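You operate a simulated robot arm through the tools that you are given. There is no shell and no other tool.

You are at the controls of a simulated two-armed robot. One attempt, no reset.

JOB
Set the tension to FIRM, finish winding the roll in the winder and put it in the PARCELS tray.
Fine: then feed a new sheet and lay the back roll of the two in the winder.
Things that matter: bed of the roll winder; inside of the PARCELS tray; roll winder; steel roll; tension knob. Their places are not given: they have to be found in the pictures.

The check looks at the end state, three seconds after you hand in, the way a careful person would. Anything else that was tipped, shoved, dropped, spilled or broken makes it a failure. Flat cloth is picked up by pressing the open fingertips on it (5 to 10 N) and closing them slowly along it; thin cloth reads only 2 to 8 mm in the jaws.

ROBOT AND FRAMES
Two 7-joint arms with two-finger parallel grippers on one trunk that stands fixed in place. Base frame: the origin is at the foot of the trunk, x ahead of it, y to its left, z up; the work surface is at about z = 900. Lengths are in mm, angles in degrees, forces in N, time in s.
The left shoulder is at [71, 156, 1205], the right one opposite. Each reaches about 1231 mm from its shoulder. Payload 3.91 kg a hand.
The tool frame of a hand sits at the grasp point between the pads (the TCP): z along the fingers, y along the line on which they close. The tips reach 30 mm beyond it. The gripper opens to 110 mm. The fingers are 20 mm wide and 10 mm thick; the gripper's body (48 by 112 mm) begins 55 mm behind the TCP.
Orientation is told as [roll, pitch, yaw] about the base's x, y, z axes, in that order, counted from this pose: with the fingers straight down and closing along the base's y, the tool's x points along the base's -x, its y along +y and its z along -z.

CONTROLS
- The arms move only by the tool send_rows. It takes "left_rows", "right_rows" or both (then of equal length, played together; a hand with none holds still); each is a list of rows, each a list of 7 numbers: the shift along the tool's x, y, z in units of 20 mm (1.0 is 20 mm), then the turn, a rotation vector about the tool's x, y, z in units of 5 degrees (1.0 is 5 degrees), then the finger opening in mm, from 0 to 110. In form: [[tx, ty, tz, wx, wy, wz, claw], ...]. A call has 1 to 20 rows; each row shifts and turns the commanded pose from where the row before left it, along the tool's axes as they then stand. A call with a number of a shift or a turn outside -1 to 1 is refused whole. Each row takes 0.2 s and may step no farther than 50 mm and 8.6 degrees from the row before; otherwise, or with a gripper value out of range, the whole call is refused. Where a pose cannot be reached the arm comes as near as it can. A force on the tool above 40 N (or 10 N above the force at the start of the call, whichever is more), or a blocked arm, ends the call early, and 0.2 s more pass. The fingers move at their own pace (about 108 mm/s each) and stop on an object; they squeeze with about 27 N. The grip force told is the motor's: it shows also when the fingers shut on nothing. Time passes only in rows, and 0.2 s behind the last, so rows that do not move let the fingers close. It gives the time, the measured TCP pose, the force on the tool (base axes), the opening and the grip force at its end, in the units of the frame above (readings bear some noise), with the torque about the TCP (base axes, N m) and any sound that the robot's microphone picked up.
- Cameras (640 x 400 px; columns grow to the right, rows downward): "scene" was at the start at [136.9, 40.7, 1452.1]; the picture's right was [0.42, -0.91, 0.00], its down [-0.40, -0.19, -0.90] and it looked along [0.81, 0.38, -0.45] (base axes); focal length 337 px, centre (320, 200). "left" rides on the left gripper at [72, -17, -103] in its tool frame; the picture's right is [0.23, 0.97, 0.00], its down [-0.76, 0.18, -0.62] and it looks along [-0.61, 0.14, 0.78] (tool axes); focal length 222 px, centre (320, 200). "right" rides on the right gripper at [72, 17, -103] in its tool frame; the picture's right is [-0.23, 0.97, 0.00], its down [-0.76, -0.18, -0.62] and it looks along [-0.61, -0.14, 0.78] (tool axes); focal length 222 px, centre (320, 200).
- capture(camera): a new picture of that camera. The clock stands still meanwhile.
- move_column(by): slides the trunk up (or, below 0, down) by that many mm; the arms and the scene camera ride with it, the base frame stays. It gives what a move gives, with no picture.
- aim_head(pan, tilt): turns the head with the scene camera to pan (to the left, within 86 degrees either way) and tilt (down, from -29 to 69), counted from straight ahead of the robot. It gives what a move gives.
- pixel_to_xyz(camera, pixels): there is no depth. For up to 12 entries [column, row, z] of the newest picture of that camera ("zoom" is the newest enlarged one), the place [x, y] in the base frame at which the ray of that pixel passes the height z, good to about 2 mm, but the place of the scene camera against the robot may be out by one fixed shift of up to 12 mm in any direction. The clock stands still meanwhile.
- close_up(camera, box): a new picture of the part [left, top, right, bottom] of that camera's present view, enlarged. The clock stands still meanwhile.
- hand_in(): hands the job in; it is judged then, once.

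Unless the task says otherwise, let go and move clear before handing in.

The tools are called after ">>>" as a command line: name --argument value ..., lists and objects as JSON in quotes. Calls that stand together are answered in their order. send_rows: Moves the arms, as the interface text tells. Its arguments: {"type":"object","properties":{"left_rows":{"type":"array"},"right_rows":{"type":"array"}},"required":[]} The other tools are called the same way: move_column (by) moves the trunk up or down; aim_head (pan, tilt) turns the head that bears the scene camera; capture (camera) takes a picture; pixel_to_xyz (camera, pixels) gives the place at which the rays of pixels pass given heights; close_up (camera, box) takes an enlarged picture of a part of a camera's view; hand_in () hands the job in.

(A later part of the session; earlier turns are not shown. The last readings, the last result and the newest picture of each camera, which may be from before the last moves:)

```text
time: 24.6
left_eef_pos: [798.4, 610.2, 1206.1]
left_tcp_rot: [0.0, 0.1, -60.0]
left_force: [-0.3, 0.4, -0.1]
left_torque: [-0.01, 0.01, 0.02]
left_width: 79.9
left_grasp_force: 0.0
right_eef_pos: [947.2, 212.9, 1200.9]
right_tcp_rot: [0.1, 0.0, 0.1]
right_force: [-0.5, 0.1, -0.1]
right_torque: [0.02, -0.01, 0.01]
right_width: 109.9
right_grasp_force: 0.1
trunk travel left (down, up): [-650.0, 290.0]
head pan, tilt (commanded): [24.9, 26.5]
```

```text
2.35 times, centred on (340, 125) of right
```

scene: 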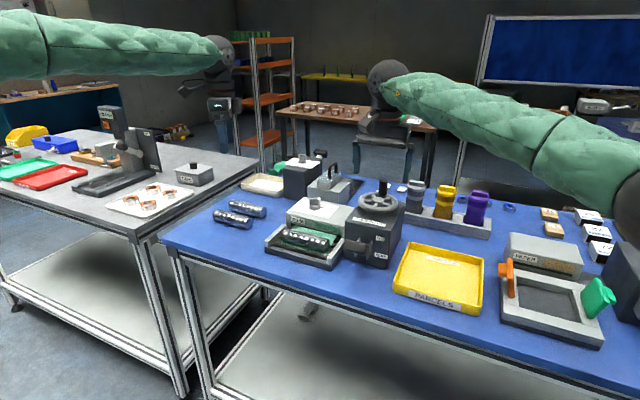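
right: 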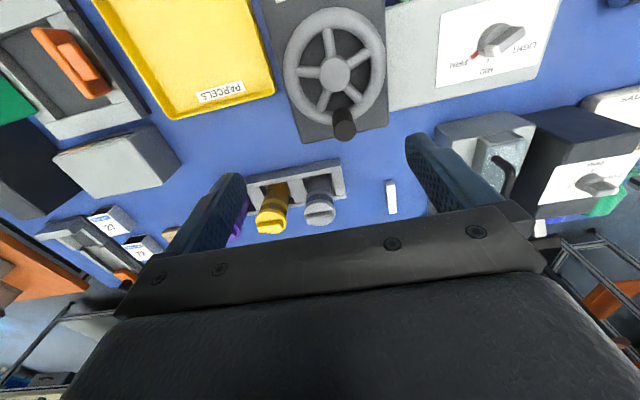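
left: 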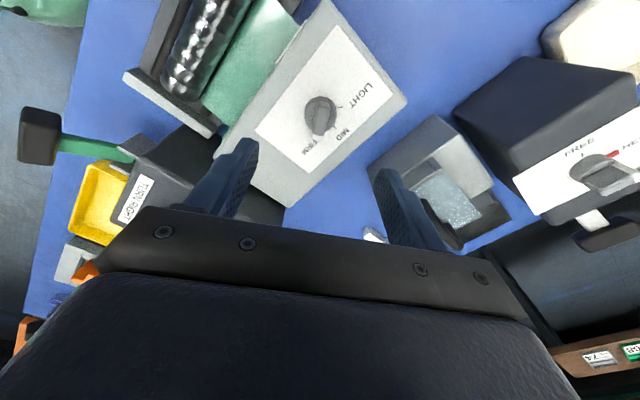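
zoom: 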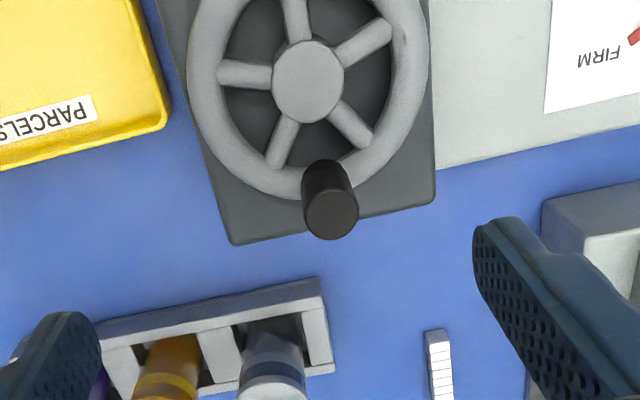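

Triangulating from the two right-hand views, the hub top is at (918,236,1055) and the crank grip's top centre at (963,235.5,1088), with radius 45 mm. I'll place the right hand above the crank and check alignment.

>>> send_rows --right_rows '[[-0.2, 0.2825, 0.8, 0, 0, 0, 80], [-0.2, 0.2825, 0.85, 0, 0, 0, 70], [-0.2, 0.2825, 0.9, 0, 0, 0, 60], [-0.2, 0.2825, 0.9, 0, 0, 0, 60], [0, 0, 0, 0, 0, 0, 60]]'

>>> capture --camera "right"

>>> close_up --camera "scene" --box '[320, 130, 448, 220]'

```text
time: 25.8
left_eef_pos: [800.1, 611.4, 1207.0]
left_tcp_rot: [0.0, 0.0, -59.9]
left_force: [-0.6, -1.4, -0.4]
left_torque: [0.02, 0.02, -0.02]
left_width: 80.1
left_grasp_force: 0.1
right_eef_pos: [961.1, 236.4, 1131.0]
right_tcp_rot: [0.1, -0.1, 0.1]
right_force: [-0.3, -0.7, 0.1]
right_torque: [0.07, -0.02, 0.02]
right_width: 60.0
right_grasp_force: 0.0
trunk travel left (down, up): [-650.0, 290.0]
head pan, tilt (commanded): [24.9, 26.5]
```

```text
taken
```

right: 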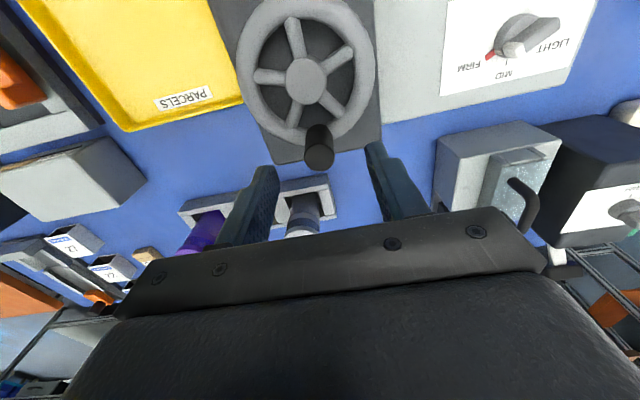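

```text
4.44 times, centred on (384, 175) of scene
```

zoom: 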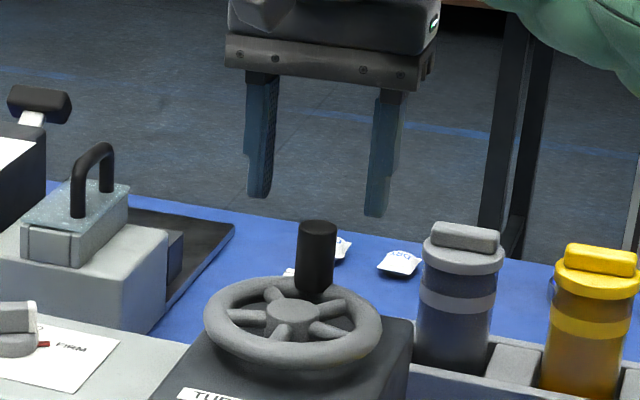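

The crank top shows at (320,155), which is just where the TCP line predicts. I'll go down with tips to z≈1063 and close on the crank.

>>> send_rows --right_rows '[[-0.08, -0.03, 0.95, 0, 0, 0, 60], [0, 0, 0.95, 0, 0, 0, 50], [0, 0, 0, 0, 0, 0, 40], [0, 0, 0, 0, 0, 0, 30], [0, 0, 0, 0, 0, 0, 20], [0, 0, 0, 0, 0, 0, 10], [0, 0, 0, 0, 0, 0, 10]]'

>>> close_up --camera "scene" --box '[320, 130, 448, 220]'

```text
time: 27.4
left_eef_pos: [800.4, 610.7, 1206.6]
left_tcp_rot: [-0.1, 0.0, -60.0]
left_force: [-0.2, 0.5, 0.4]
left_torque: [0.02, 0.0, 0.04]
left_width: 79.9
left_grasp_force: 0.1
right_eef_pos: [965.4, 235.2, 1092.2]
right_tcp_rot: [0.1, 0.1, -0.1]
right_force: [0.4, -9.6, -0.5]
right_torque: [0.3, -0.48, 0.05]
right_width: 23.7
right_grasp_force: 44.6
trunk travel left (down, up): [-650.0, 290.0]
head pan, tilt (commanded): [24.9, 26.5]
```

```text
4.44 times, centred on (384, 175) of scene
```

zoom: 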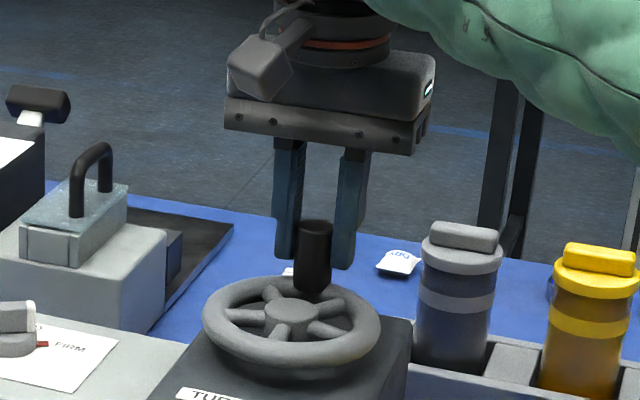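

The crank is held (23.7 mm). I'll swing it clockwise around the hub, with the hand turning along (5° and about 4 mm per row), starting with a short arc to test.

>>> send_rows --right_rows '[[0.009, -0.198, 0, 0, 0, 1, 10], [0.009, -0.198, 0, 0, 0, 1, 10], [0.009, -0.198, 0, 0, 0, 1, 10], [0.009, -0.198, 0, 0, 0, 1, 10], [0.009, -0.198, 0, 0, 0, 1, 10], [0.009, -0.198, 0, 0, 0, 1, 10]]'

>>> close_up --camera "scene" --box '[250, 150, 442, 270]'

```text
time: 28.8
left_eef_pos: [799.5, 612.0, 1206.0]
left_tcp_rot: [-0.1, 0.0, -60.1]
left_force: [-1.1, 0.1, -0.1]
left_torque: [0.01, -0.02, -0.02]
left_width: 80.1
left_grasp_force: 0.0
right_eef_pos: [959.1, 213.8, 1091.9]
right_tcp_rot: [0.0, 0.0, -30.0]
right_force: [5.7, 0.8, 5.9]
right_torque: [0.24, 1.32, -0.13]
right_width: 23.5
right_grasp_force: 45.0
trunk travel left (down, up): [-650.0, 290.0]
head pan, tilt (commanded): [24.9, 26.5]
```

```text
3.33 times, centred on (346, 210) of scene
```

zoom: 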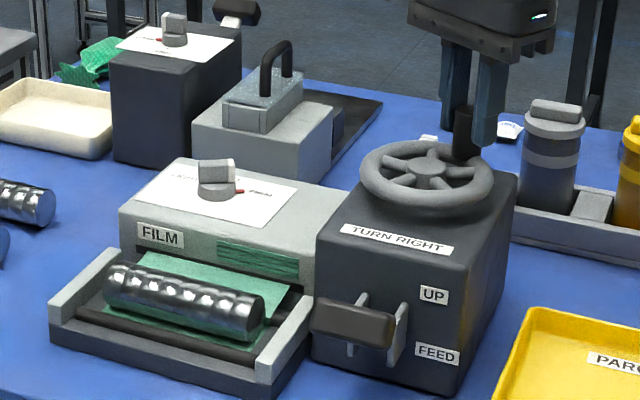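

The wheel follows with low forces. I'll continue the arc to yaw −90.

>>> send_rows --right_rows '[[0.009, -0.198, 0, 0, 0, 1, 10], [0.009, -0.198, 0, 0, 0, 1, 10], [0.009, -0.198, 0, 0, 0, 1, 10], [0.009, -0.198, 0, 0, 0, 1, 10], [0.009, -0.198, 0, 0, 0, 1, 10], [0.009, -0.198, 0, 0, 0, 1, 10], [0.009, -0.198, 0, 0, 0, 1, 10], [0.009, -0.198, 0, 0, 0, 1, 10], [0.009, -0.198, 0, 0, 0, 1, 10], [0.009, -0.198, 0, 0, 0, 1, 10], [0.009, -0.198, 0, 0, 0, 1, 10], [0.009, -0.198, 0, 0, 0, 1, 10]]'

>>> close_up --camera "scene" --box '[250, 150, 442, 270]'

```text
time: 31.4
left_eef_pos: [799.2, 611.5, 1205.5]
left_tcp_rot: [-0.1, 0.1, -60.1]
left_force: [-0.3, 0.6, 0.0]
left_torque: [0.02, 0.02, -0.04]
left_width: 80.1
left_grasp_force: 0.0
right_eef_pos: [917.9, 190.4, 1092.9]
right_tcp_rot: [0.0, -0.1, -90.1]
right_force: [5.5, 4.2, 2.2]
right_torque: [0.17, -0.82, -0.29]
right_width: 23.8
right_grasp_force: 45.1
trunk travel left (down, up): [-650.0, 290.0]
head pan, tilt (commanded): [24.9, 26.5]
```

```text
3.33 times, centred on (346, 210) of scene
```

zoom: 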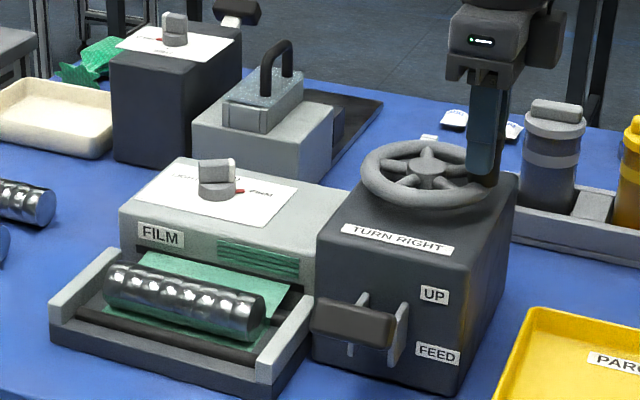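

The crank is at −90° and following well. I'll continue towards yaw −150, watching whether the wrist keeps up.

>>> send_rows --right_rows '[[0.009, -0.198, 0, 0, 0, 1, 10], [0.009, -0.198, 0, 0, 0, 1, 10], [0.009, -0.198, 0, 0, 0, 1, 10], [0.009, -0.198, 0, 0, 0, 1, 10], [0.009, -0.198, 0, 0, 0, 1, 10], [0.009, -0.198, 0, 0, 0, 1, 10]]'

>>> close_up --camera "scene" --box '[250, 150, 442, 270]'

```text
time: 32.8
left_eef_pos: [799.1, 611.4, 1207.2]
left_tcp_rot: [-0.1, 0.0, -60.0]
left_force: [-0.2, 0.4, 0.3]
left_torque: [0.01, 0.01, 0.0]
left_width: 79.9
left_grasp_force: 0.0
right_eef_pos: [895.6, 197.9, 1091.8]
right_tcp_rot: [0.0, -0.1, -120.1]
right_force: [10.3, 7.6, 17.0]
right_torque: [0.29, 0.23, -0.12]
right_width: 23.7
right_grasp_force: 44.5
trunk travel left (down, up): [-650.0, 290.0]
head pan, tilt (commanded): [24.9, 26.5]
```

```text
3.33 times, centred on (346, 210) of scene
```

zoom: 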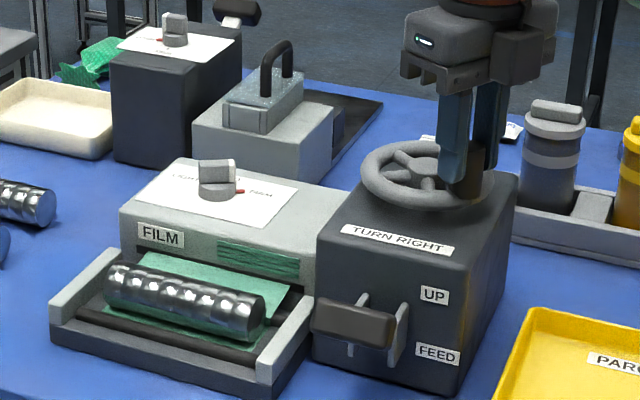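

Still tracking at yaw −120 with modest force. I'll do another 30°.

>>> send_rows --right_rows '[[0.009, -0.198, -0.02, 0, 0, 1, 10], [0.009, -0.198, 0, 0, 0, 1, 10], [0.009, -0.198, 0, 0, 0, 1, 10], [0.009, -0.198, 0, 0, 0, 1, 10], [0.009, -0.198, 0, 0, 0, 1, 10], [0.009, -0.198, 0, 0, 0, 1, 10]]'

>>> close_up --camera "scene" --box '[250, 150, 442, 270]'

```text
time: 34.2
left_eef_pos: [799.7, 612.5, 1204.9]
left_tcp_rot: [-0.1, -0.1, -60.0]
left_force: [0.5, -0.1, 0.1]
left_torque: [0.03, -0.01, 0.06]
left_width: 79.9
left_grasp_force: 0.2
right_eef_pos: [880.1, 215.1, 1092.1]
right_tcp_rot: [0.0, -0.2, -150.1]
right_force: [14.0, 11.6, 9.5]
right_torque: [0.78, -0.03, 0.2]
right_width: 23.7
right_grasp_force: 44.5
trunk travel left (down, up): [-650.0, 290.0]
head pan, tilt (commanded): [24.9, 26.5]
```

```text
3.33 times, centred on (346, 210) of scene
```

zoom: 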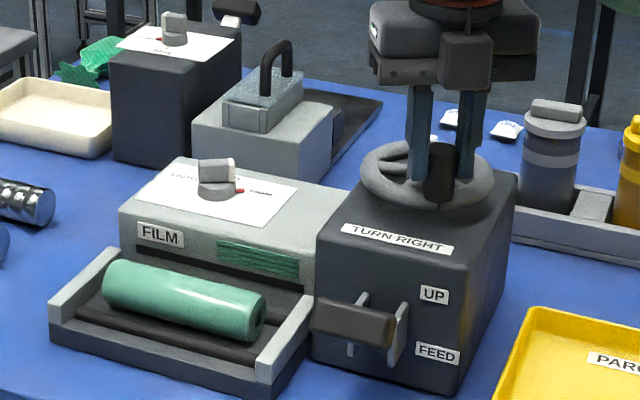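

The roll in the bed is now fully green, with no loose sheet left between slot and roll, so the winding looks finished. I'll let go of the crank, rise and move the right hand away.

>>> send_rows --right_rows '[[0, 0, 0, 0, 0, 0, 20], [0, 0, 0, 0, 0, 0, 40], [0, 0, 0, 0, 0, 0, 50], [0, 0, -0.5, 0, 0, 0, 54], [0, 0, -1, 0, 0, 0, 54], [0, 0, -1, 0, 0, 0, 54], [0, 0, -1, 0, 0, 0, 60], [0, 0, -1, 0, 0, 0, 60], [0, 0, -1, 0, 0, 0, 60]]'

>>> close_up --camera "scene" --box '[250, 150, 442, 270]'

>>> close_up --camera "scene" --box '[260, 200, 356, 270]'

```text
time: 36.2
left_eef_pos: [799.5, 611.6, 1206.0]
left_tcp_rot: [0.0, 0.0, -60.1]
left_force: [0.4, 0.8, -0.3]
left_torque: [-0.02, -0.03, 0.01]
left_width: 80.1
left_grasp_force: 0.1
right_eef_pos: [875.0, 214.3, 1203.7]
right_tcp_rot: [0.0, 0.1, -150.0]
right_force: [0.2, 0.7, 1.0]
right_torque: [0.01, 0.0, 0.01]
right_width: 60.0
right_grasp_force: 0.1
trunk travel left (down, up): [-650.0, 290.0]
head pan, tilt (commanded): [24.9, 26.5]
```

```text
3.33 times, centred on (346, 210) of scene
```

zoom: 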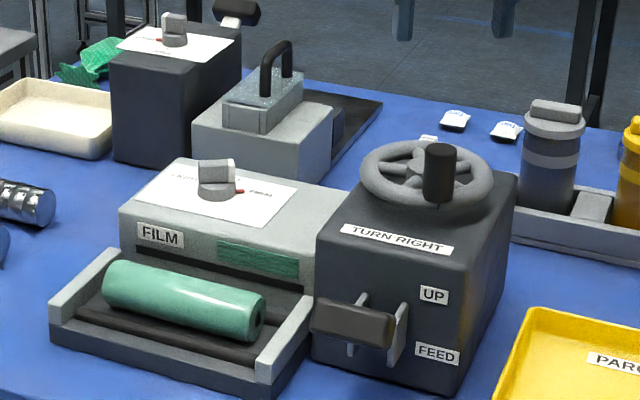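

```text
5.71 times, centred on (308, 235) of scene
```

zoom: 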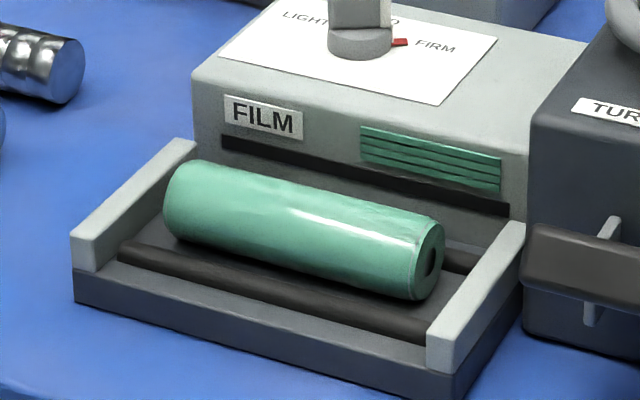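

The wound roll lies in the bed between two dark bars. I'll use the right hand (turned to yaw −90 so it closes along x) to take it, and move the left hand aside towards the spare rolls at the same time.

>>> send_rows --left_rows '[[0.4, 0.81, 0, 0, 0, 0, 80], [0.4, 0.81, 0, 0, 0, 0, 80], [0.4, 0.81, 0, 0, 0, 0, 80], [0.4, 0.81, 0, 0, 0, 0, 80], [0.4, 0.81, 0, 0, 0, 0, 80], [0.4, 0.81, 0, 0, 0, 0, 80], [0, 0, 0, 0, 0, 1, 80], [0, 0, 0, 0, 0, 1, 80], [0, 0, 0, 0, 0, 1, 80], [0, 0, 0, 0, 0, 1, 80], [0, 0, 0, 0, 0, 1, 80], [0, 0, 0, 0, 0, 1, 80]]' --right_rows '[[0, 0, 0, 0, 0, -1, 80], [0, 0, 0, 0, 0, -1, 80], [0, 0, 0, 0, 0, -1, 80], [0, 0, 0, 0, 0, -1, 80], [0, 0, 0, 0, 0, -1, 80], [0, 0, 0, 0, 0, -1, 80], [0, 0, 0, 0, 0, -1, 80], [0, 0, 0, 0, 0, -1, 80], [0, 0, 0, 0, 0, -1, 80], [0, 0, 0, 0, 0, -1, 80], [0, 0, 0, 0, 0, -1, 80], [0, 0, 0, 0, 0, -1, 80]]'

>>> send_rows --right_rows '[[0.945, -0.35, 0, 0, 0, 0, 80], [0.945, -0.35, 0, 0, 0, 0, 80], [0.945, -0.35, 0, 0, 0, 0, 80], [0.945, -0.35, 0, 0, 0, 0, 80], [0.945, -0.35, 0, 0, 0, 0, 80], [0.945, -0.35, 0, 0, 0, 0, 80], [0.945, -0.35, 0, 0, 0, 0, 80], [0.945, -0.35, 0, 0, 0, 0, 80], [0.945, -0.35, 0, 0, 0, 0, 80], [0.945, -0.35, 0, 0, 0, 0, 80]]'

>>> capture --camera "right"

>>> capture --camera "left"

>>> capture --camera "scene"

```text
time: 38.8
left_eef_pos: [861.2, 702.1, 1207.4]
left_tcp_rot: [-0.2, 0.0, -90.1]
left_force: [0.1, 0.4, 0.8]
left_torque: [0.01, 0.03, -0.03]
left_width: 80.0
left_grasp_force: 0.0
right_eef_pos: [877.1, 214.4, 1202.9]
right_tcp_rot: [-0.1, 0.0, -89.9]
right_force: [-0.8, 0.4, 0.1]
right_torque: [0.02, 0.03, 0.0]
right_width: 80.0
right_grasp_force: 0.0
trunk travel left (down, up): [-650.0, 290.0]
head pan, tilt (commanded): [24.9, 26.5]
```

```text
time: 41.0
left_eef_pos: [861.5, 702.9, 1206.0]
left_tcp_rot: [-0.1, -0.2, -90.0]
left_force: [-0.3, 0.2, 0.3]
left_torque: [-0.04, -0.01, 0.06]
left_width: 80.2
left_grasp_force: 0.1
right_eef_pos: [807.8, 400.7, 1202.3]
right_tcp_rot: [0.0, -0.1, -90.1]
right_force: [0.0, 0.6, -0.2]
right_torque: [0.01, -0.01, -0.05]
right_width: 80.1
right_grasp_force: 0.1
trunk travel left (down, up): [-650.0, 290.0]
head pan, tilt (commanded): [24.9, 26.5]
```

```text
taken
```

right: 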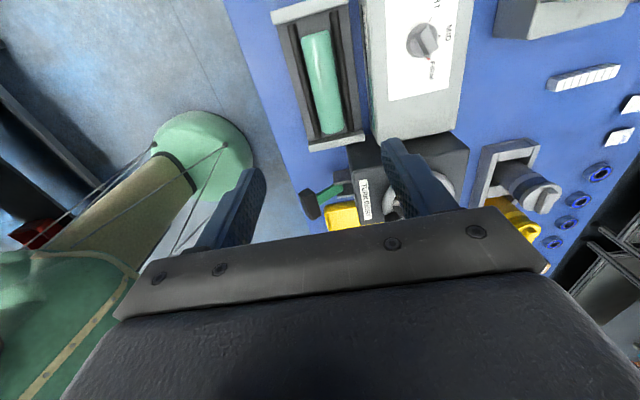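

```text
taken
```

left: 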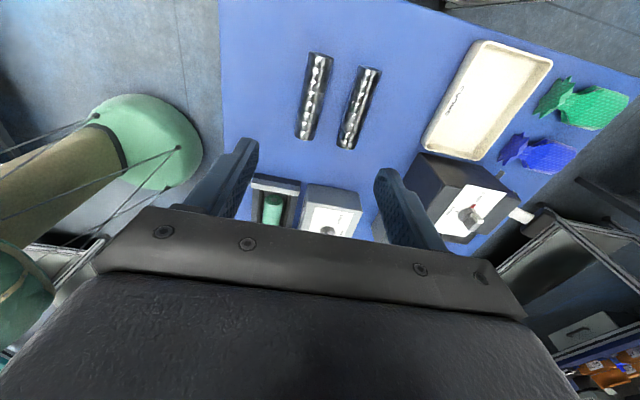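

```text
taken
```

scene: 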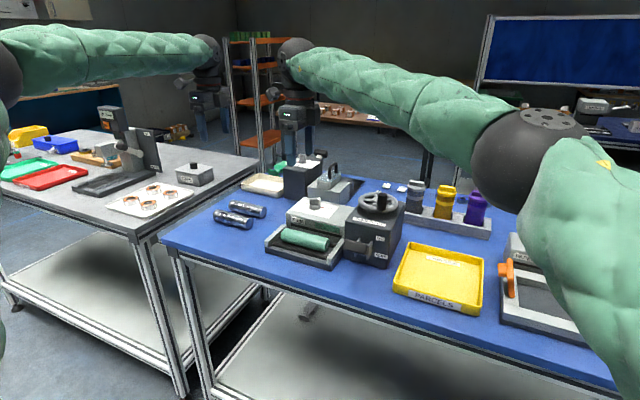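

In the right view the wound roll runs from (315,32) to (332,133) between the bars. I'll zoom in and get places.

>>> close_up --camera "right" --box '[260, 0, 388, 160]'

>>> close_up --camera "left" --box '[280, 40, 400, 160]'

```text
2.50 times, centred on (324, 80) of right
```

zoom: 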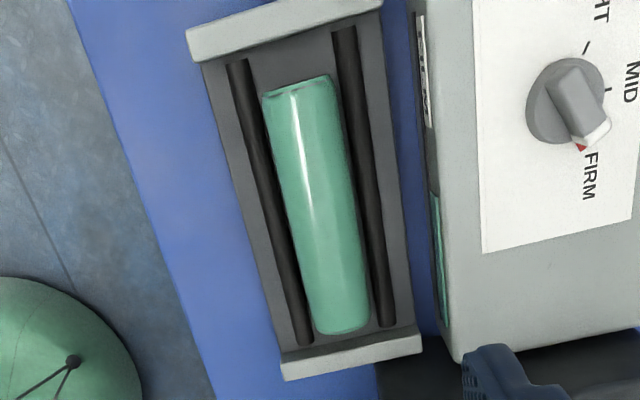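

```text
3.33 times, centred on (340, 100) of left
```

zoom: 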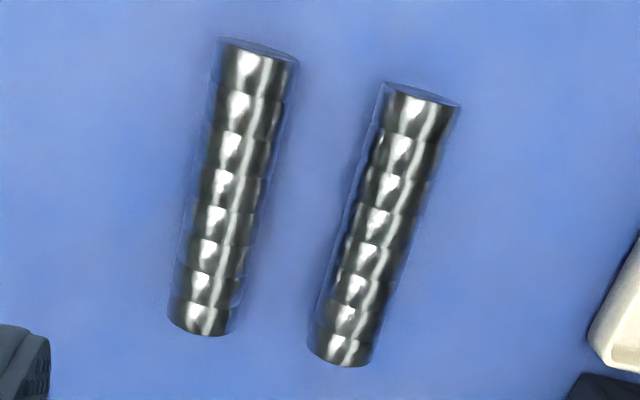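

I'll lower the right hand 110 mm over the roll to triangulate heights before grasping.

>>> send_rows --right_rows '[[0, 0, 0.92, 0, 0, 0, 80], [0, 0, 0.92, 0, 0, 0, 80], [0, 0, 0.92, 0, 0, 0, 80], [0, 0, 0.92, 0, 0, 0, 80], [0, 0, 0.92, 0, 0, 0, 80], [0, 0, 0.92, 0, 0, 0, 80], [0, 0, 0, 0, 0, 0, 80]]'

>>> capture --camera "right"

>>> close_up --camera "right" --box '[240, 40, 400, 200]'

>>> close_up --camera "scene" --box '[250, 190, 362, 270]'

```text
time: 42.6
left_eef_pos: [860.1, 702.6, 1207.4]
left_tcp_rot: [0.1, -0.2, -90.0]
left_force: [0.5, -0.6, 0.8]
left_torque: [-0.04, -0.02, -0.01]
left_width: 80.1
left_grasp_force: 0.1
right_eef_pos: [811.3, 402.4, 1092.0]
right_tcp_rot: [0.0, 0.0, -89.9]
right_force: [-0.6, -0.4, -0.7]
right_torque: [-0.02, 0.02, 0.02]
right_width: 79.8
right_grasp_force: 0.1
trunk travel left (down, up): [-650.0, 290.0]
head pan, tilt (commanded): [24.9, 26.5]
```

```text
taken
```

right: 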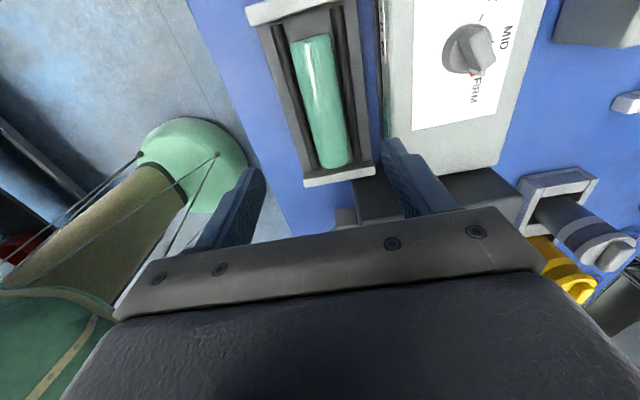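

```text
2.50 times, centred on (320, 120) of right
```

zoom: 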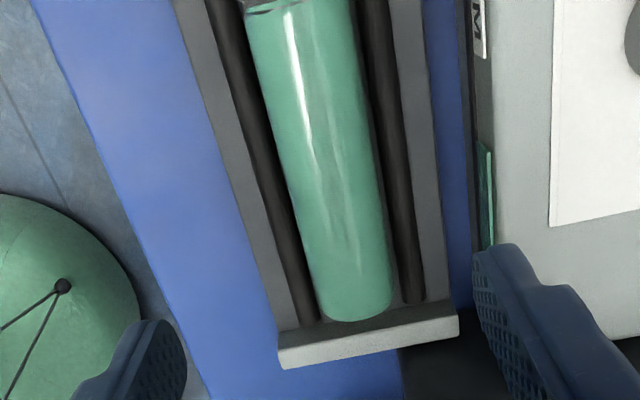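

```text
5.00 times, centred on (306, 230) of scene
```

zoom: 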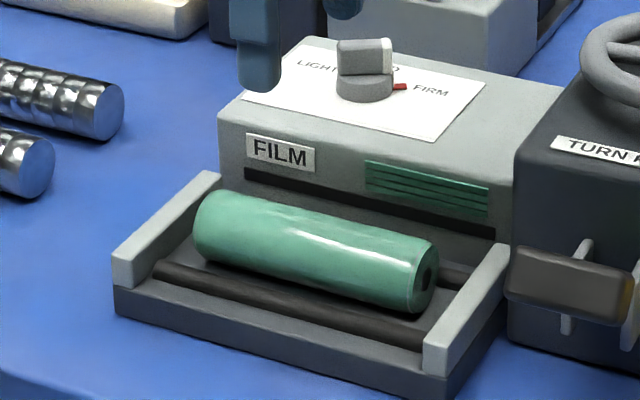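

Triangulation puts the roll axis at x≈814 and y 325–462, about 41 mm thick, with the bars at x≈784 and 846 and the film box face at x≈880. I'll go down to just above the roll with a 60 mm opening and look again.

>>> send_rows --right_rows '[[-0.07, 0.031, 0.85, 0, 0, 0, 64], [-0.07, 0.031, 0.85, 0, 0, 0, 64], [-0.07, 0.031, 0.85, 0, 0, 0, 64], [-0.07, 0.031, 0.85, 0, 0, 0, 64], [-0.07, 0.031, 0.85, 0, 0, 0, 64], [-0.07, 0.031, 0.5, 0, 0, 0, 64], [0, 0, 0, 0, 0, 0, 64]]'

>>> capture --camera "right"

>>> close_up --camera "right" --box '[240, 80, 400, 200]'

>>> close_up --camera "scene" --box '[250, 190, 362, 270]'

```text
time: 44.2
left_eef_pos: [861.5, 703.2, 1206.8]
left_tcp_rot: [0.0, -0.2, -90.0]
left_force: [0.7, 0.4, 0.9]
left_torque: [0.0, -0.03, -0.04]
left_width: 79.9
left_grasp_force: 0.1
right_eef_pos: [812.0, 394.4, 996.3]
right_tcp_rot: [0.1, 0.0, -90.1]
right_force: [-0.4, 0.3, -1.1]
right_torque: [0.01, -0.02, 0.0]
right_width: 64.0
right_grasp_force: 0.2
trunk travel left (down, up): [-650.0, 290.0]
head pan, tilt (commanded): [24.9, 26.5]
```

```text
taken
```

right: 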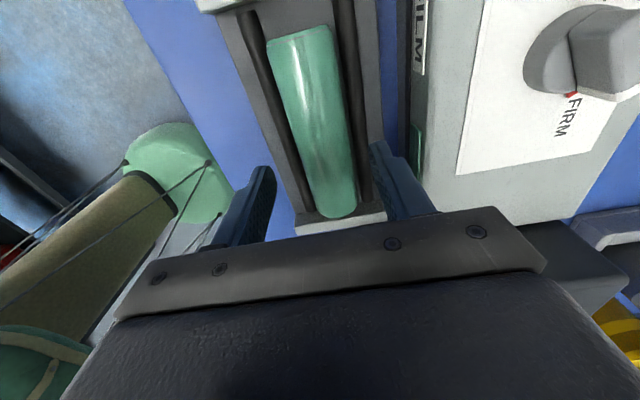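

```text
3.33 times, centred on (320, 140) of right
```

zoom: 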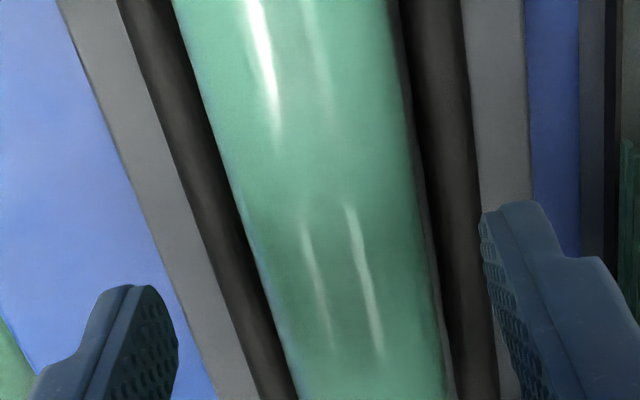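

```text
5.00 times, centred on (306, 230) of scene
```

zoom: 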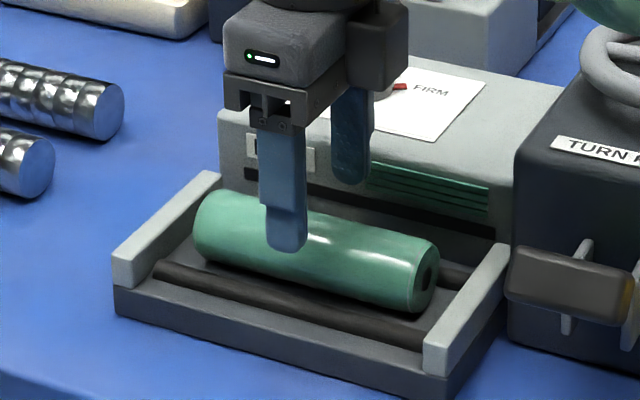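

The bars come out near x 785 and 845 at z≈926, and the roll is about 39–41 mm thick with its axis at x≈816. I'll cross-check heights with the scene camera, using the known fingertip and knob as references.

>>> pixel_to_xyz --camera "scene" --pixels '[[314.4, 208.4, 972], [299.6, 240, 966], [283, 242.4, 920], [283, 242.4, 940], [325, 252.4, 920], [325, 252.4, 940], [327, 258.5, 920], [327, 258.5, 930], [285, 228.5, 960], [329, 238, 960], [266, 249, 915], [331, 265.5, 900]]'

>>> close_up --camera "scene" --box '[260, 215, 340, 270]'

```text
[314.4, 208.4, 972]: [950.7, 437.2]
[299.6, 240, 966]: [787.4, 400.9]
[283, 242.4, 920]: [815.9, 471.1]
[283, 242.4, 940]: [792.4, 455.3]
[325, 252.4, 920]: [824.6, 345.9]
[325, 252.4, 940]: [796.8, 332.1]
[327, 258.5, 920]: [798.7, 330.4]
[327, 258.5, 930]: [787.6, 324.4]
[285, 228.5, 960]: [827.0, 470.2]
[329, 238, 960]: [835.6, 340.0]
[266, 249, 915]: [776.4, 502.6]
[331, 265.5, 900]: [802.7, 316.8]
```

```text
7.27 times, centred on (300, 242) of scene
```

zoom: 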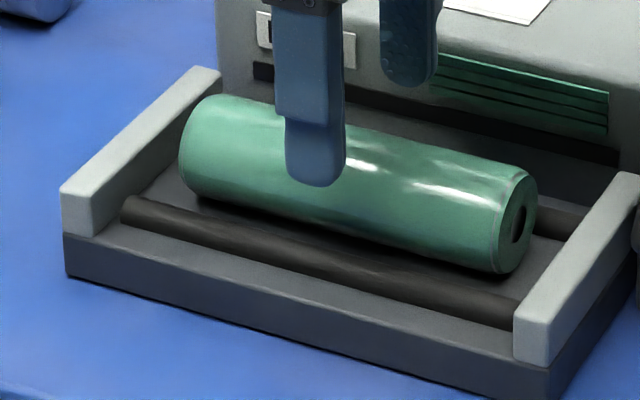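

Correcting the scene camera's shift of about (+11,+7), the roll's axis is near z≈942 (bottom ≈921, top ≈963) and the bar tops are about 930. I'll lower the tips to about z 935, centred on x≈815.5, then close gently.

>>> send_rows --right_rows '[[0, 0.17, 0.5, 0, 0, 0, 64], [0, 0, 0.6, 0, 0, 0, 64], [0, 0, 0.45, 0, 0, 0, 64], [0, 0, 0, 0, 0, 0, 64]]'

>>> close_up --camera "scene" --box '[260, 215, 340, 270]'

>>> close_up --camera "right" --box '[240, 80, 400, 200]'

```text
time: 45.2
left_eef_pos: [860.8, 702.9, 1206.9]
left_tcp_rot: [0.0, -0.1, -90.0]
left_force: [-0.1, -0.3, 0.1]
left_torque: [0.02, -0.04, -0.02]
left_width: 80.1
left_grasp_force: 0.2
right_eef_pos: [816.4, 393.7, 965.7]
right_tcp_rot: [-0.1, 0.0, -90.0]
right_force: [-0.5, 0.8, -0.4]
right_torque: [-0.01, -0.02, -0.03]
right_width: 64.0
right_grasp_force: 0.0
trunk travel left (down, up): [-650.0, 290.0]
head pan, tilt (commanded): [24.9, 26.5]
```

```text
7.27 times, centred on (300, 242) of scene
```

zoom: 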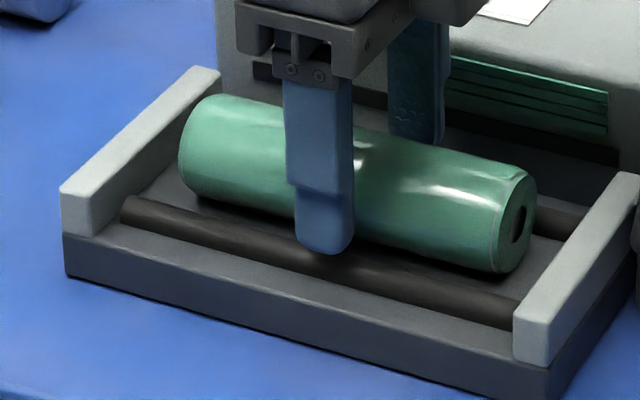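

```text
3.33 times, centred on (320, 140) of right
```

zoom: 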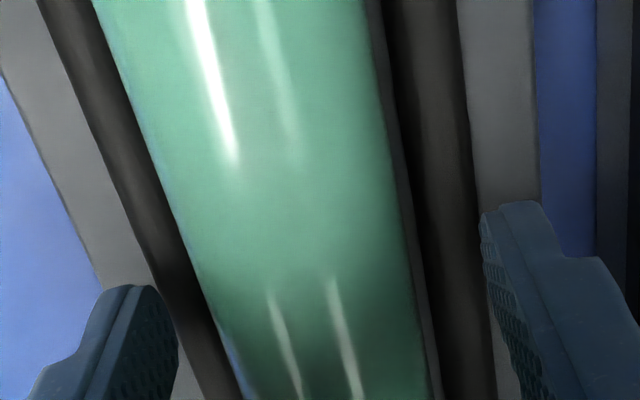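

The fingertips hover just over the bars beside the roll without contact. I'll close on the roll now.

>>> send_rows --right_rows '[[0, 0, 0, 0, 0, 0, 54], [0, 0, 0, 0, 0, 0, 48], [0, 0, 0, 0, 0, 0, 44], [0, 0, 0, 0, 0, 0, 40], [0, 0, 0, 0, 0, 0, 34], [0, 0, 0, 0, 0, 0, 30], [0, 0, 0, 0, 0, 0, 30]]'

>>> close_up --camera "scene" --box '[260, 215, 340, 270]'

>>> close_up --camera "right" --box '[240, 60, 400, 220]'

```text
time: 46.8
left_eef_pos: [860.4, 702.3, 1206.9]
left_tcp_rot: [0.0, -0.1, -90.1]
left_force: [0.4, 0.9, -0.2]
left_torque: [0.01, 0.01, 0.01]
left_width: 80.0
left_grasp_force: 0.0
right_eef_pos: [817.3, 394.9, 966.2]
right_tcp_rot: [0.1, 0.0, -90.0]
right_force: [-1.3, 0.8, -0.1]
right_torque: [0.03, 0.04, 0.02]
right_width: 39.7
right_grasp_force: 27.0
trunk travel left (down, up): [-650.0, 290.0]
head pan, tilt (commanded): [24.9, 26.5]
```

```text
7.27 times, centred on (300, 242) of scene
```

zoom: 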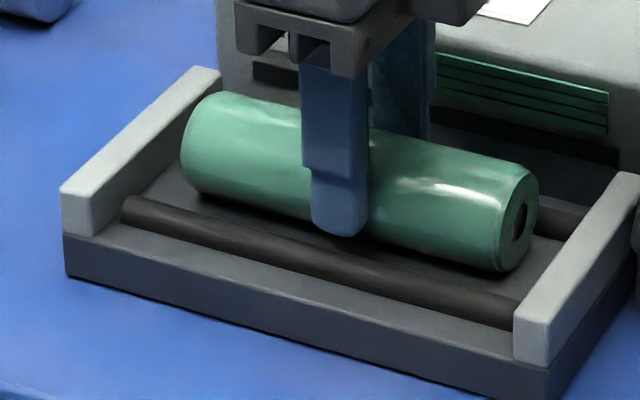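

```text
2.50 times, centred on (320, 140) of right
```

zoom: 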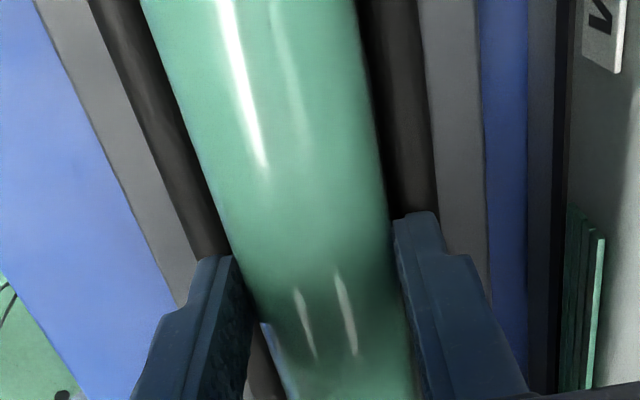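

The roll is gripped (39.7 mm, 27 N). I'll lift it 20 mm and check that it comes up level.

>>> send_rows --right_rows '[[0, 0, -0.3, 0, 0, 0, 30], [0, 0, -0.5, 0, 0, 0, 30], [0, 0, -0.5, 0, 0, 0, 30], [0, 0, 0, 0, 0, 0, 30]]'

>>> close_up --camera "scene" --box '[260, 200, 356, 270]'

```text
time: 47.8
left_eef_pos: [860.9, 702.9, 1205.9]
left_tcp_rot: [0.0, -0.2, -90.0]
left_force: [1.2, -0.4, -0.2]
left_torque: [0.01, -0.03, 0.03]
left_width: 79.8
left_grasp_force: 0.0
right_eef_pos: [815.6, 394.2, 991.7]
right_tcp_rot: [-0.1, -0.1, -90.0]
right_force: [-1.2, 0.2, -3.4]
right_torque: [-0.05, 0.02, -0.04]
right_width: 39.6
right_grasp_force: 26.8
trunk travel left (down, up): [-650.0, 290.0]
head pan, tilt (commanded): [24.9, 26.5]
```

```text
5.71 times, centred on (308, 235) of scene
```

zoom: 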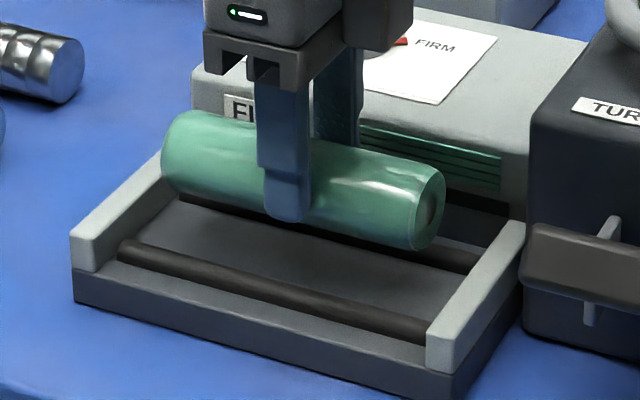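

The roll is up and level (about 3.4 N). I'll raise it well above the crank height and then carry it to the tray.

>>> send_rows --right_rows '[[0, 0, -0.8, 0, 0, 0, 30], [0, 0, -0.9, 0, 0, 0, 30], [0, 0, -0.9, 0, 0, 0, 30], [0, 0, -0.9, 0, 0, 0, 30], [0, 0, -0.9, 0, 0, 0, 30], [0, 0, -0.9, 0, 0, 0, 30], [0, 0, -0.9, 0, 0, 0, 30], [0, 0, -0.9, 0, 0, 0, 30], [0, 0, -0.9, 0, 0, 0, 30], [0, 0, -0.9, 0, 0, 0, 30], [0, 0, -0.6, 0, 0, 0, 30]]'

>>> send_rows --right_rows '[[-0.5, 0.06, 0, 0, 0, 0, 30], [-0.8, 0.1, 0, 0, 0, 0, 30], [-0.95, 0.12, 0, 0, 0, 0, 30], [-0.95, 0.12, 0, 0, 0, 0, 30], [-0.95, 0.12, 0, 0, 0, 0, 30], [-0.95, 0.12, 0, 0, 0, 0, 30], [-0.95, 0.12, 0, 0, 0, 0, 30], [-0.95, 0.12, 0, 0, 0, 0, 30], [-0.95, 0.12, 0, 0, 0, 0, 30], [-0.95, 0.12, 0, 0, 0, 0, 30], [-0.95, 0.12, 0, 0, 0, 0, 30], [-0.95, 0.12, 0, 0, 0, 0, 30], [-0.95, 0.12, 0, 0, 0, 0, 30], [-0.95, 0.12, 0, 0, 0, 0, 30], [-0.95, 0.12, 0, 0, 0, 0, 30], [-0.95, 0.12, 0, 0, 0, 0, 30], [-0.95, 0.12, 0, 0, 0, 0, 30], [-0.95, 0.12, 0, 0, 0, 0, 30], [-0.55, 0.06, 0, 0, 0, 0, 30]]'

>>> capture --camera "right"

>>> capture --camera "scene"

```text
time: 50.2
left_eef_pos: [861.5, 701.7, 1206.8]
left_tcp_rot: [-0.2, -0.1, -90.0]
left_force: [-0.6, 0.1, -0.3]
left_torque: [-0.01, 0.0, 0.01]
left_width: 79.8
left_grasp_force: 0.0
right_eef_pos: [814.9, 396.4, 1180.4]
right_tcp_rot: [-0.1, 0.1, -89.9]
right_force: [-1.0, -0.4, -3.1]
right_torque: [-0.04, 0.0, -0.02]
right_width: 39.8
right_grasp_force: 27.2
trunk travel left (down, up): [-650.0, 290.0]
head pan, tilt (commanded): [24.9, 26.5]
```

```text
time: 54.2
left_eef_pos: [861.1, 702.8, 1206.6]
left_tcp_rot: [-0.1, 0.0, -90.0]
left_force: [-0.7, 0.2, 0.1]
left_torque: [0.02, -0.05, -0.01]
left_width: 79.9
left_grasp_force: 0.0
right_eef_pos: [858.9, 53.5, 1183.1]
right_tcp_rot: [0.0, 0.0, -90.0]
right_force: [-0.5, 0.9, -2.9]
right_torque: [-0.03, 0.0, -0.02]
right_width: 39.6
right_grasp_force: 26.8
trunk travel left (down, up): [-650.0, 290.0]
head pan, tilt (commanded): [24.9, 26.5]
```

```text
taken
```

right: 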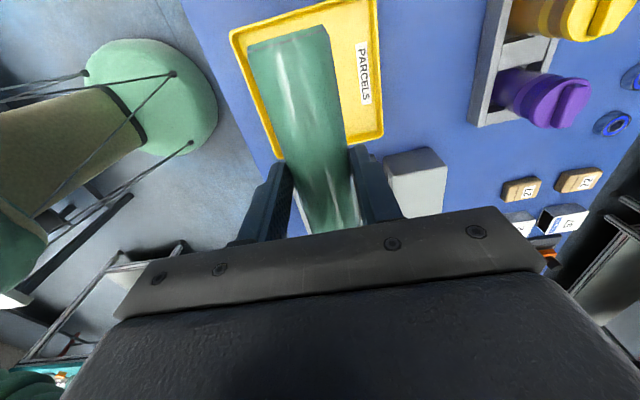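

```text
taken
```

scene: 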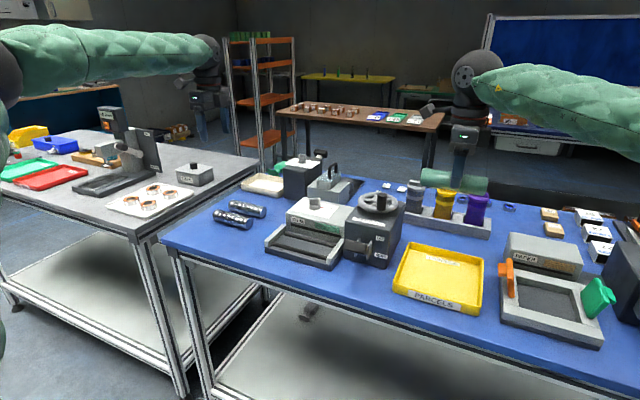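

The tray's corners show in the right view at (232,35), (283,158), (382,137) and (376,2), so I'll locate them precisely.

>>> pixel_to_xyz --camera "right" --pixels '[[231, 33, 930], [283, 159, 930], [383, 137, 930], [376, 2, 930], [237, 38, 905], [372, 5, 905], [350, 144, 905], [378, 133, 905]]'

>>> close_up --camera "right" --box '[220, 0, 400, 170]'

>>> close_up --camera "scene" --box '[380, 160, 500, 320]'

```text
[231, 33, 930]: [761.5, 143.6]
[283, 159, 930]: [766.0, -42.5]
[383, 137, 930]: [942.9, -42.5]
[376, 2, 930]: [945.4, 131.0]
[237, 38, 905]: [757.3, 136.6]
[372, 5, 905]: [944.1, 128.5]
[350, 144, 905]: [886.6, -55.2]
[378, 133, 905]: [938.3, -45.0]
```

```text
2.35 times, centred on (310, 85) of right
```

zoom: 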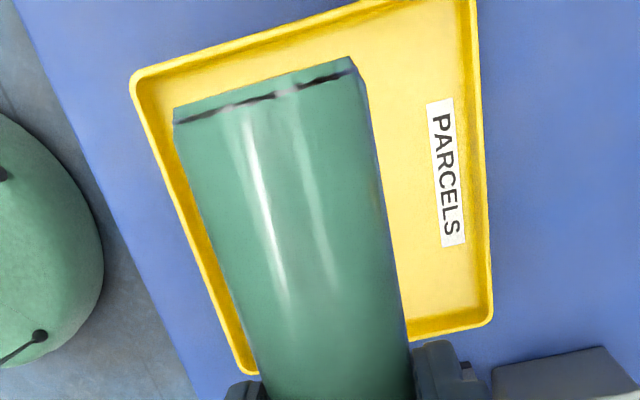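

```text
2.50 times, centred on (440, 240) of scene
```

zoom: 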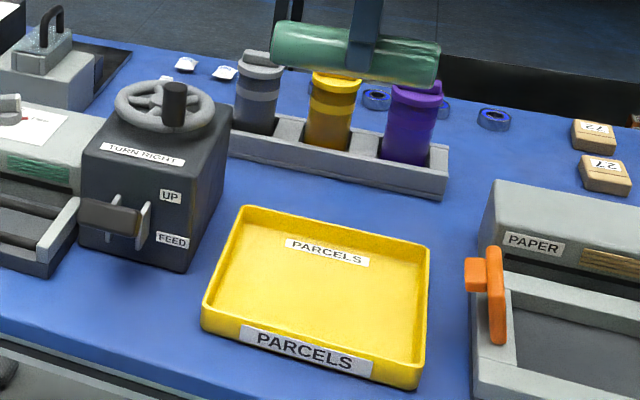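

The tray spans x≈762–946 and y≈−43–143, so its centre is near (853,50). I'll centre the roll and lower it to just above the tray floor.

>>> send_rows --right_rows '[[-0.15, -0.27, 0.6, 0, 0, 0, 30], [0, 0, 0.95, 0, 0, 0, 30], [0, 0, 0.95, 0, 0, 0, 30], [0, 0, 0.95, 0, 0, 0, 30], [0, 0, 0.95, 0, 0, 0, 30], [0, 0, 0.95, 0, 0, 0, 30], [0, 0, 0.95, 0, 0, 0, 30], [0, 0, 0.95, 0, 0, 0, 30], [0, 0, 0.95, 0, 0, 0, 30], [0, 0, 0.95, 0, 0, 0, 30], [0, 0, 0.95, 0, 0, 0, 30], [0, 0, 0.6, 0, 0, 0, 30], [0, 0, 0, 0, 0, 0, 30]]'

>>> close_up --camera "scene" --box '[380, 180, 500, 320]'

```text
time: 57.0
left_eef_pos: [861.7, 701.7, 1206.7]
left_tcp_rot: [-0.1, -0.2, -90.0]
left_force: [0.2, 0.8, 0.9]
left_torque: [0.02, -0.01, -0.04]
left_width: 79.9
left_grasp_force: 0.1
right_eef_pos: [854.2, 49.9, 968.7]
right_tcp_rot: [0.0, -0.1, -90.1]
right_force: [0.2, 0.4, -3.6]
right_torque: [-0.04, -0.02, -0.01]
right_width: 39.9
right_grasp_force: 26.9
trunk travel left (down, up): [-650.0, 290.0]
head pan, tilt (commanded): [24.9, 26.5]
```

```text
2.86 times, centred on (440, 250) of scene
```

zoom: 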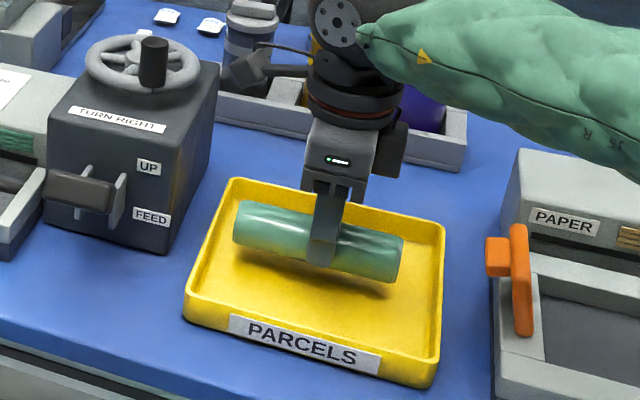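

The roll hangs about 15–20 mm above the tray floor. I'll lower in small steps until it touches.

>>> send_rows --right_rows '[[0, 0, 0.3, 0, 0, 0, 30], [0, 0, 0.2, 0, 0, 0, 30], [0, 0, 0.15, 0, 0, 0, 30], [0, 0, 0, 0, 0, 0, 30]]'

```text
time: 58.0
left_eef_pos: [861.2, 702.1, 1207.0]
left_tcp_rot: [-0.1, -0.1, -90.0]
left_force: [0.0, 0.1, -0.4]
left_torque: [0.01, -0.01, -0.01]
left_width: 80.4
left_grasp_force: 0.0
right_eef_pos: [852.5, 50.7, 954.5]
right_tcp_rot: [0.0, 0.0, -90.2]
right_force: [-0.1, -0.3, -3.2]
right_torque: [0.0, 0.01, -0.03]
right_width: 39.5
right_grasp_force: 27.1
trunk travel left (down, up): [-650.0, 290.0]
head pan, tilt (commanded): [24.9, 26.5]
```

No contact yet at z 954.5. I'll continue in 2 mm steps.

>>> send_rows --right_rows '[[0, 0, 0.1, 0, 0, 0, 30], [0, 0, 0.1, 0, 0, 0, 30], [0, 0, 0, 0, 0, 0, 30]]'

>>> close_up --camera "scene" --box '[400, 220, 490, 320]'

```text
time: 58.8
left_eef_pos: [861.0, 702.5, 1207.3]
left_tcp_rot: [-0.2, -0.1, -89.9]
left_force: [0.5, -0.6, -0.6]
left_torque: [-0.05, 0.01, -0.02]
left_width: 79.9
left_grasp_force: 0.1
right_eef_pos: [853.6, 50.0, 950.9]
right_tcp_rot: [0.1, 0.0, -90.1]
right_force: [0.0, -0.3, -3.6]
right_torque: [-0.01, 0.0, -0.02]
right_width: 39.6
right_grasp_force: 26.5
trunk travel left (down, up): [-650.0, 290.0]
head pan, tilt (commanded): [24.9, 26.5]
```

```text
4.00 times, centred on (445, 270) of scene
```

zoom: 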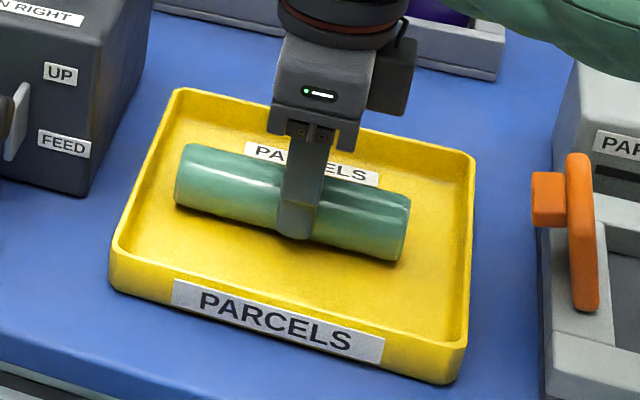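

Still hanging free (−3.6 N). I'll go a few more millimetres down.

>>> send_rows --right_rows '[[0, 0, 0.08, 0, 0, 0, 30], [0, 0, 0.08, 0, 0, 0, 30], [0, 0, 0, 0, 0, 0, 30]]'

>>> send_rows --right_rows '[[0, 0, 0.08, 0, 0, 0, 30], [0, 0, 0, 0, 0, 0, 30]]'

```text
time: 59.6
left_eef_pos: [859.9, 702.2, 1207.3]
left_tcp_rot: [0.0, -0.1, -90.0]
left_force: [-0.3, -0.4, 0.7]
left_torque: [0.02, 0.02, 0.02]
left_width: 80.0
left_grasp_force: 0.0
right_eef_pos: [853.1, 51.4, 949.1]
right_tcp_rot: [0.1, 0.1, -90.0]
right_force: [3.7, -0.6, 18.1]
right_torque: [0.01, -0.12, 0.04]
right_width: 39.9
right_grasp_force: 27.1
trunk travel left (down, up): [-650.0, 290.0]
head pan, tilt (commanded): [24.9, 26.5]
```

```text
time: 60.2
left_eef_pos: [858.7, 700.2, 1208.1]
left_tcp_rot: [0.1, -0.1, -90.0]
left_force: [-0.5, 0.8, -0.1]
left_torque: [0.01, 0.01, -0.01]
left_width: 79.9
left_grasp_force: 0.0
right_eef_pos: [853.5, 51.0, 946.6]
right_tcp_rot: [0.0, 0.1, -90.0]
right_force: [3.6, -1.8, 16.4]
right_torque: [0.02, -0.13, 0.01]
right_width: 39.5
right_grasp_force: 26.6
trunk travel left (down, up): [-650.0, 290.0]
head pan, tilt (commanded): [24.9, 26.5]
```

The roll is on the tray floor (force +16 to +18 N). I'll ease off slightly, open the fingers gradually and rise.

>>> send_rows --right_rows '[[0, 0, -0.06, 0, 0, 0, 30], [0, 0, 0, 0, 0, 0, 40], [0, 0, 0, 0, 0, 0, 44], [0, 0, 0, 0, 0, 0, 50], [0, 0, 0, 0, 0, 0, 58], [0, 0, 0, 0, 0, 0, 62], [0, 0, -0.5, 0, 0, 0, 62], [0, 0, -0.8, 0, 0, 0, 62], [0, 0, -1, 0, 0, 0, 62], [0, 0, -1, 0, 0, 0, 62], [0, 0, -1, 0, 0, 0, 62], [0, 0, -1, 0, 0, 0, 62], [0, 0, -1, 0, 0, 0, 62], [0, 0, -1, 0, 0, 0, 62]]'

>>> close_up --camera "scene" --box '[380, 180, 500, 320]'

```text
time: 63.2
left_eef_pos: [860.7, 702.3, 1206.1]
left_tcp_rot: [0.0, -0.1, -90.0]
left_force: [-0.4, -0.3, -0.1]
left_torque: [-0.01, 0.01, -0.04]
left_width: 80.1
left_grasp_force: 0.0
right_eef_pos: [852.1, 50.1, 1093.1]
right_tcp_rot: [0.0, 0.0, -90.0]
right_force: [0.7, 0.6, 0.2]
right_torque: [0.04, 0.01, -0.03]
right_width: 62.2
right_grasp_force: 0.1
trunk travel left (down, up): [-650.0, 290.0]
head pan, tilt (commanded): [24.9, 26.5]
```

```text
2.86 times, centred on (440, 250) of scene
```

zoom: 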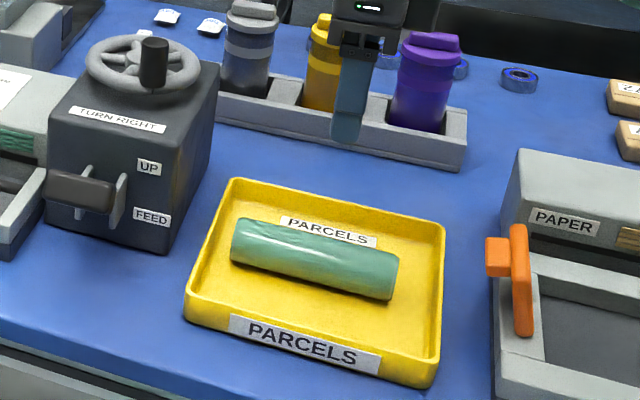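

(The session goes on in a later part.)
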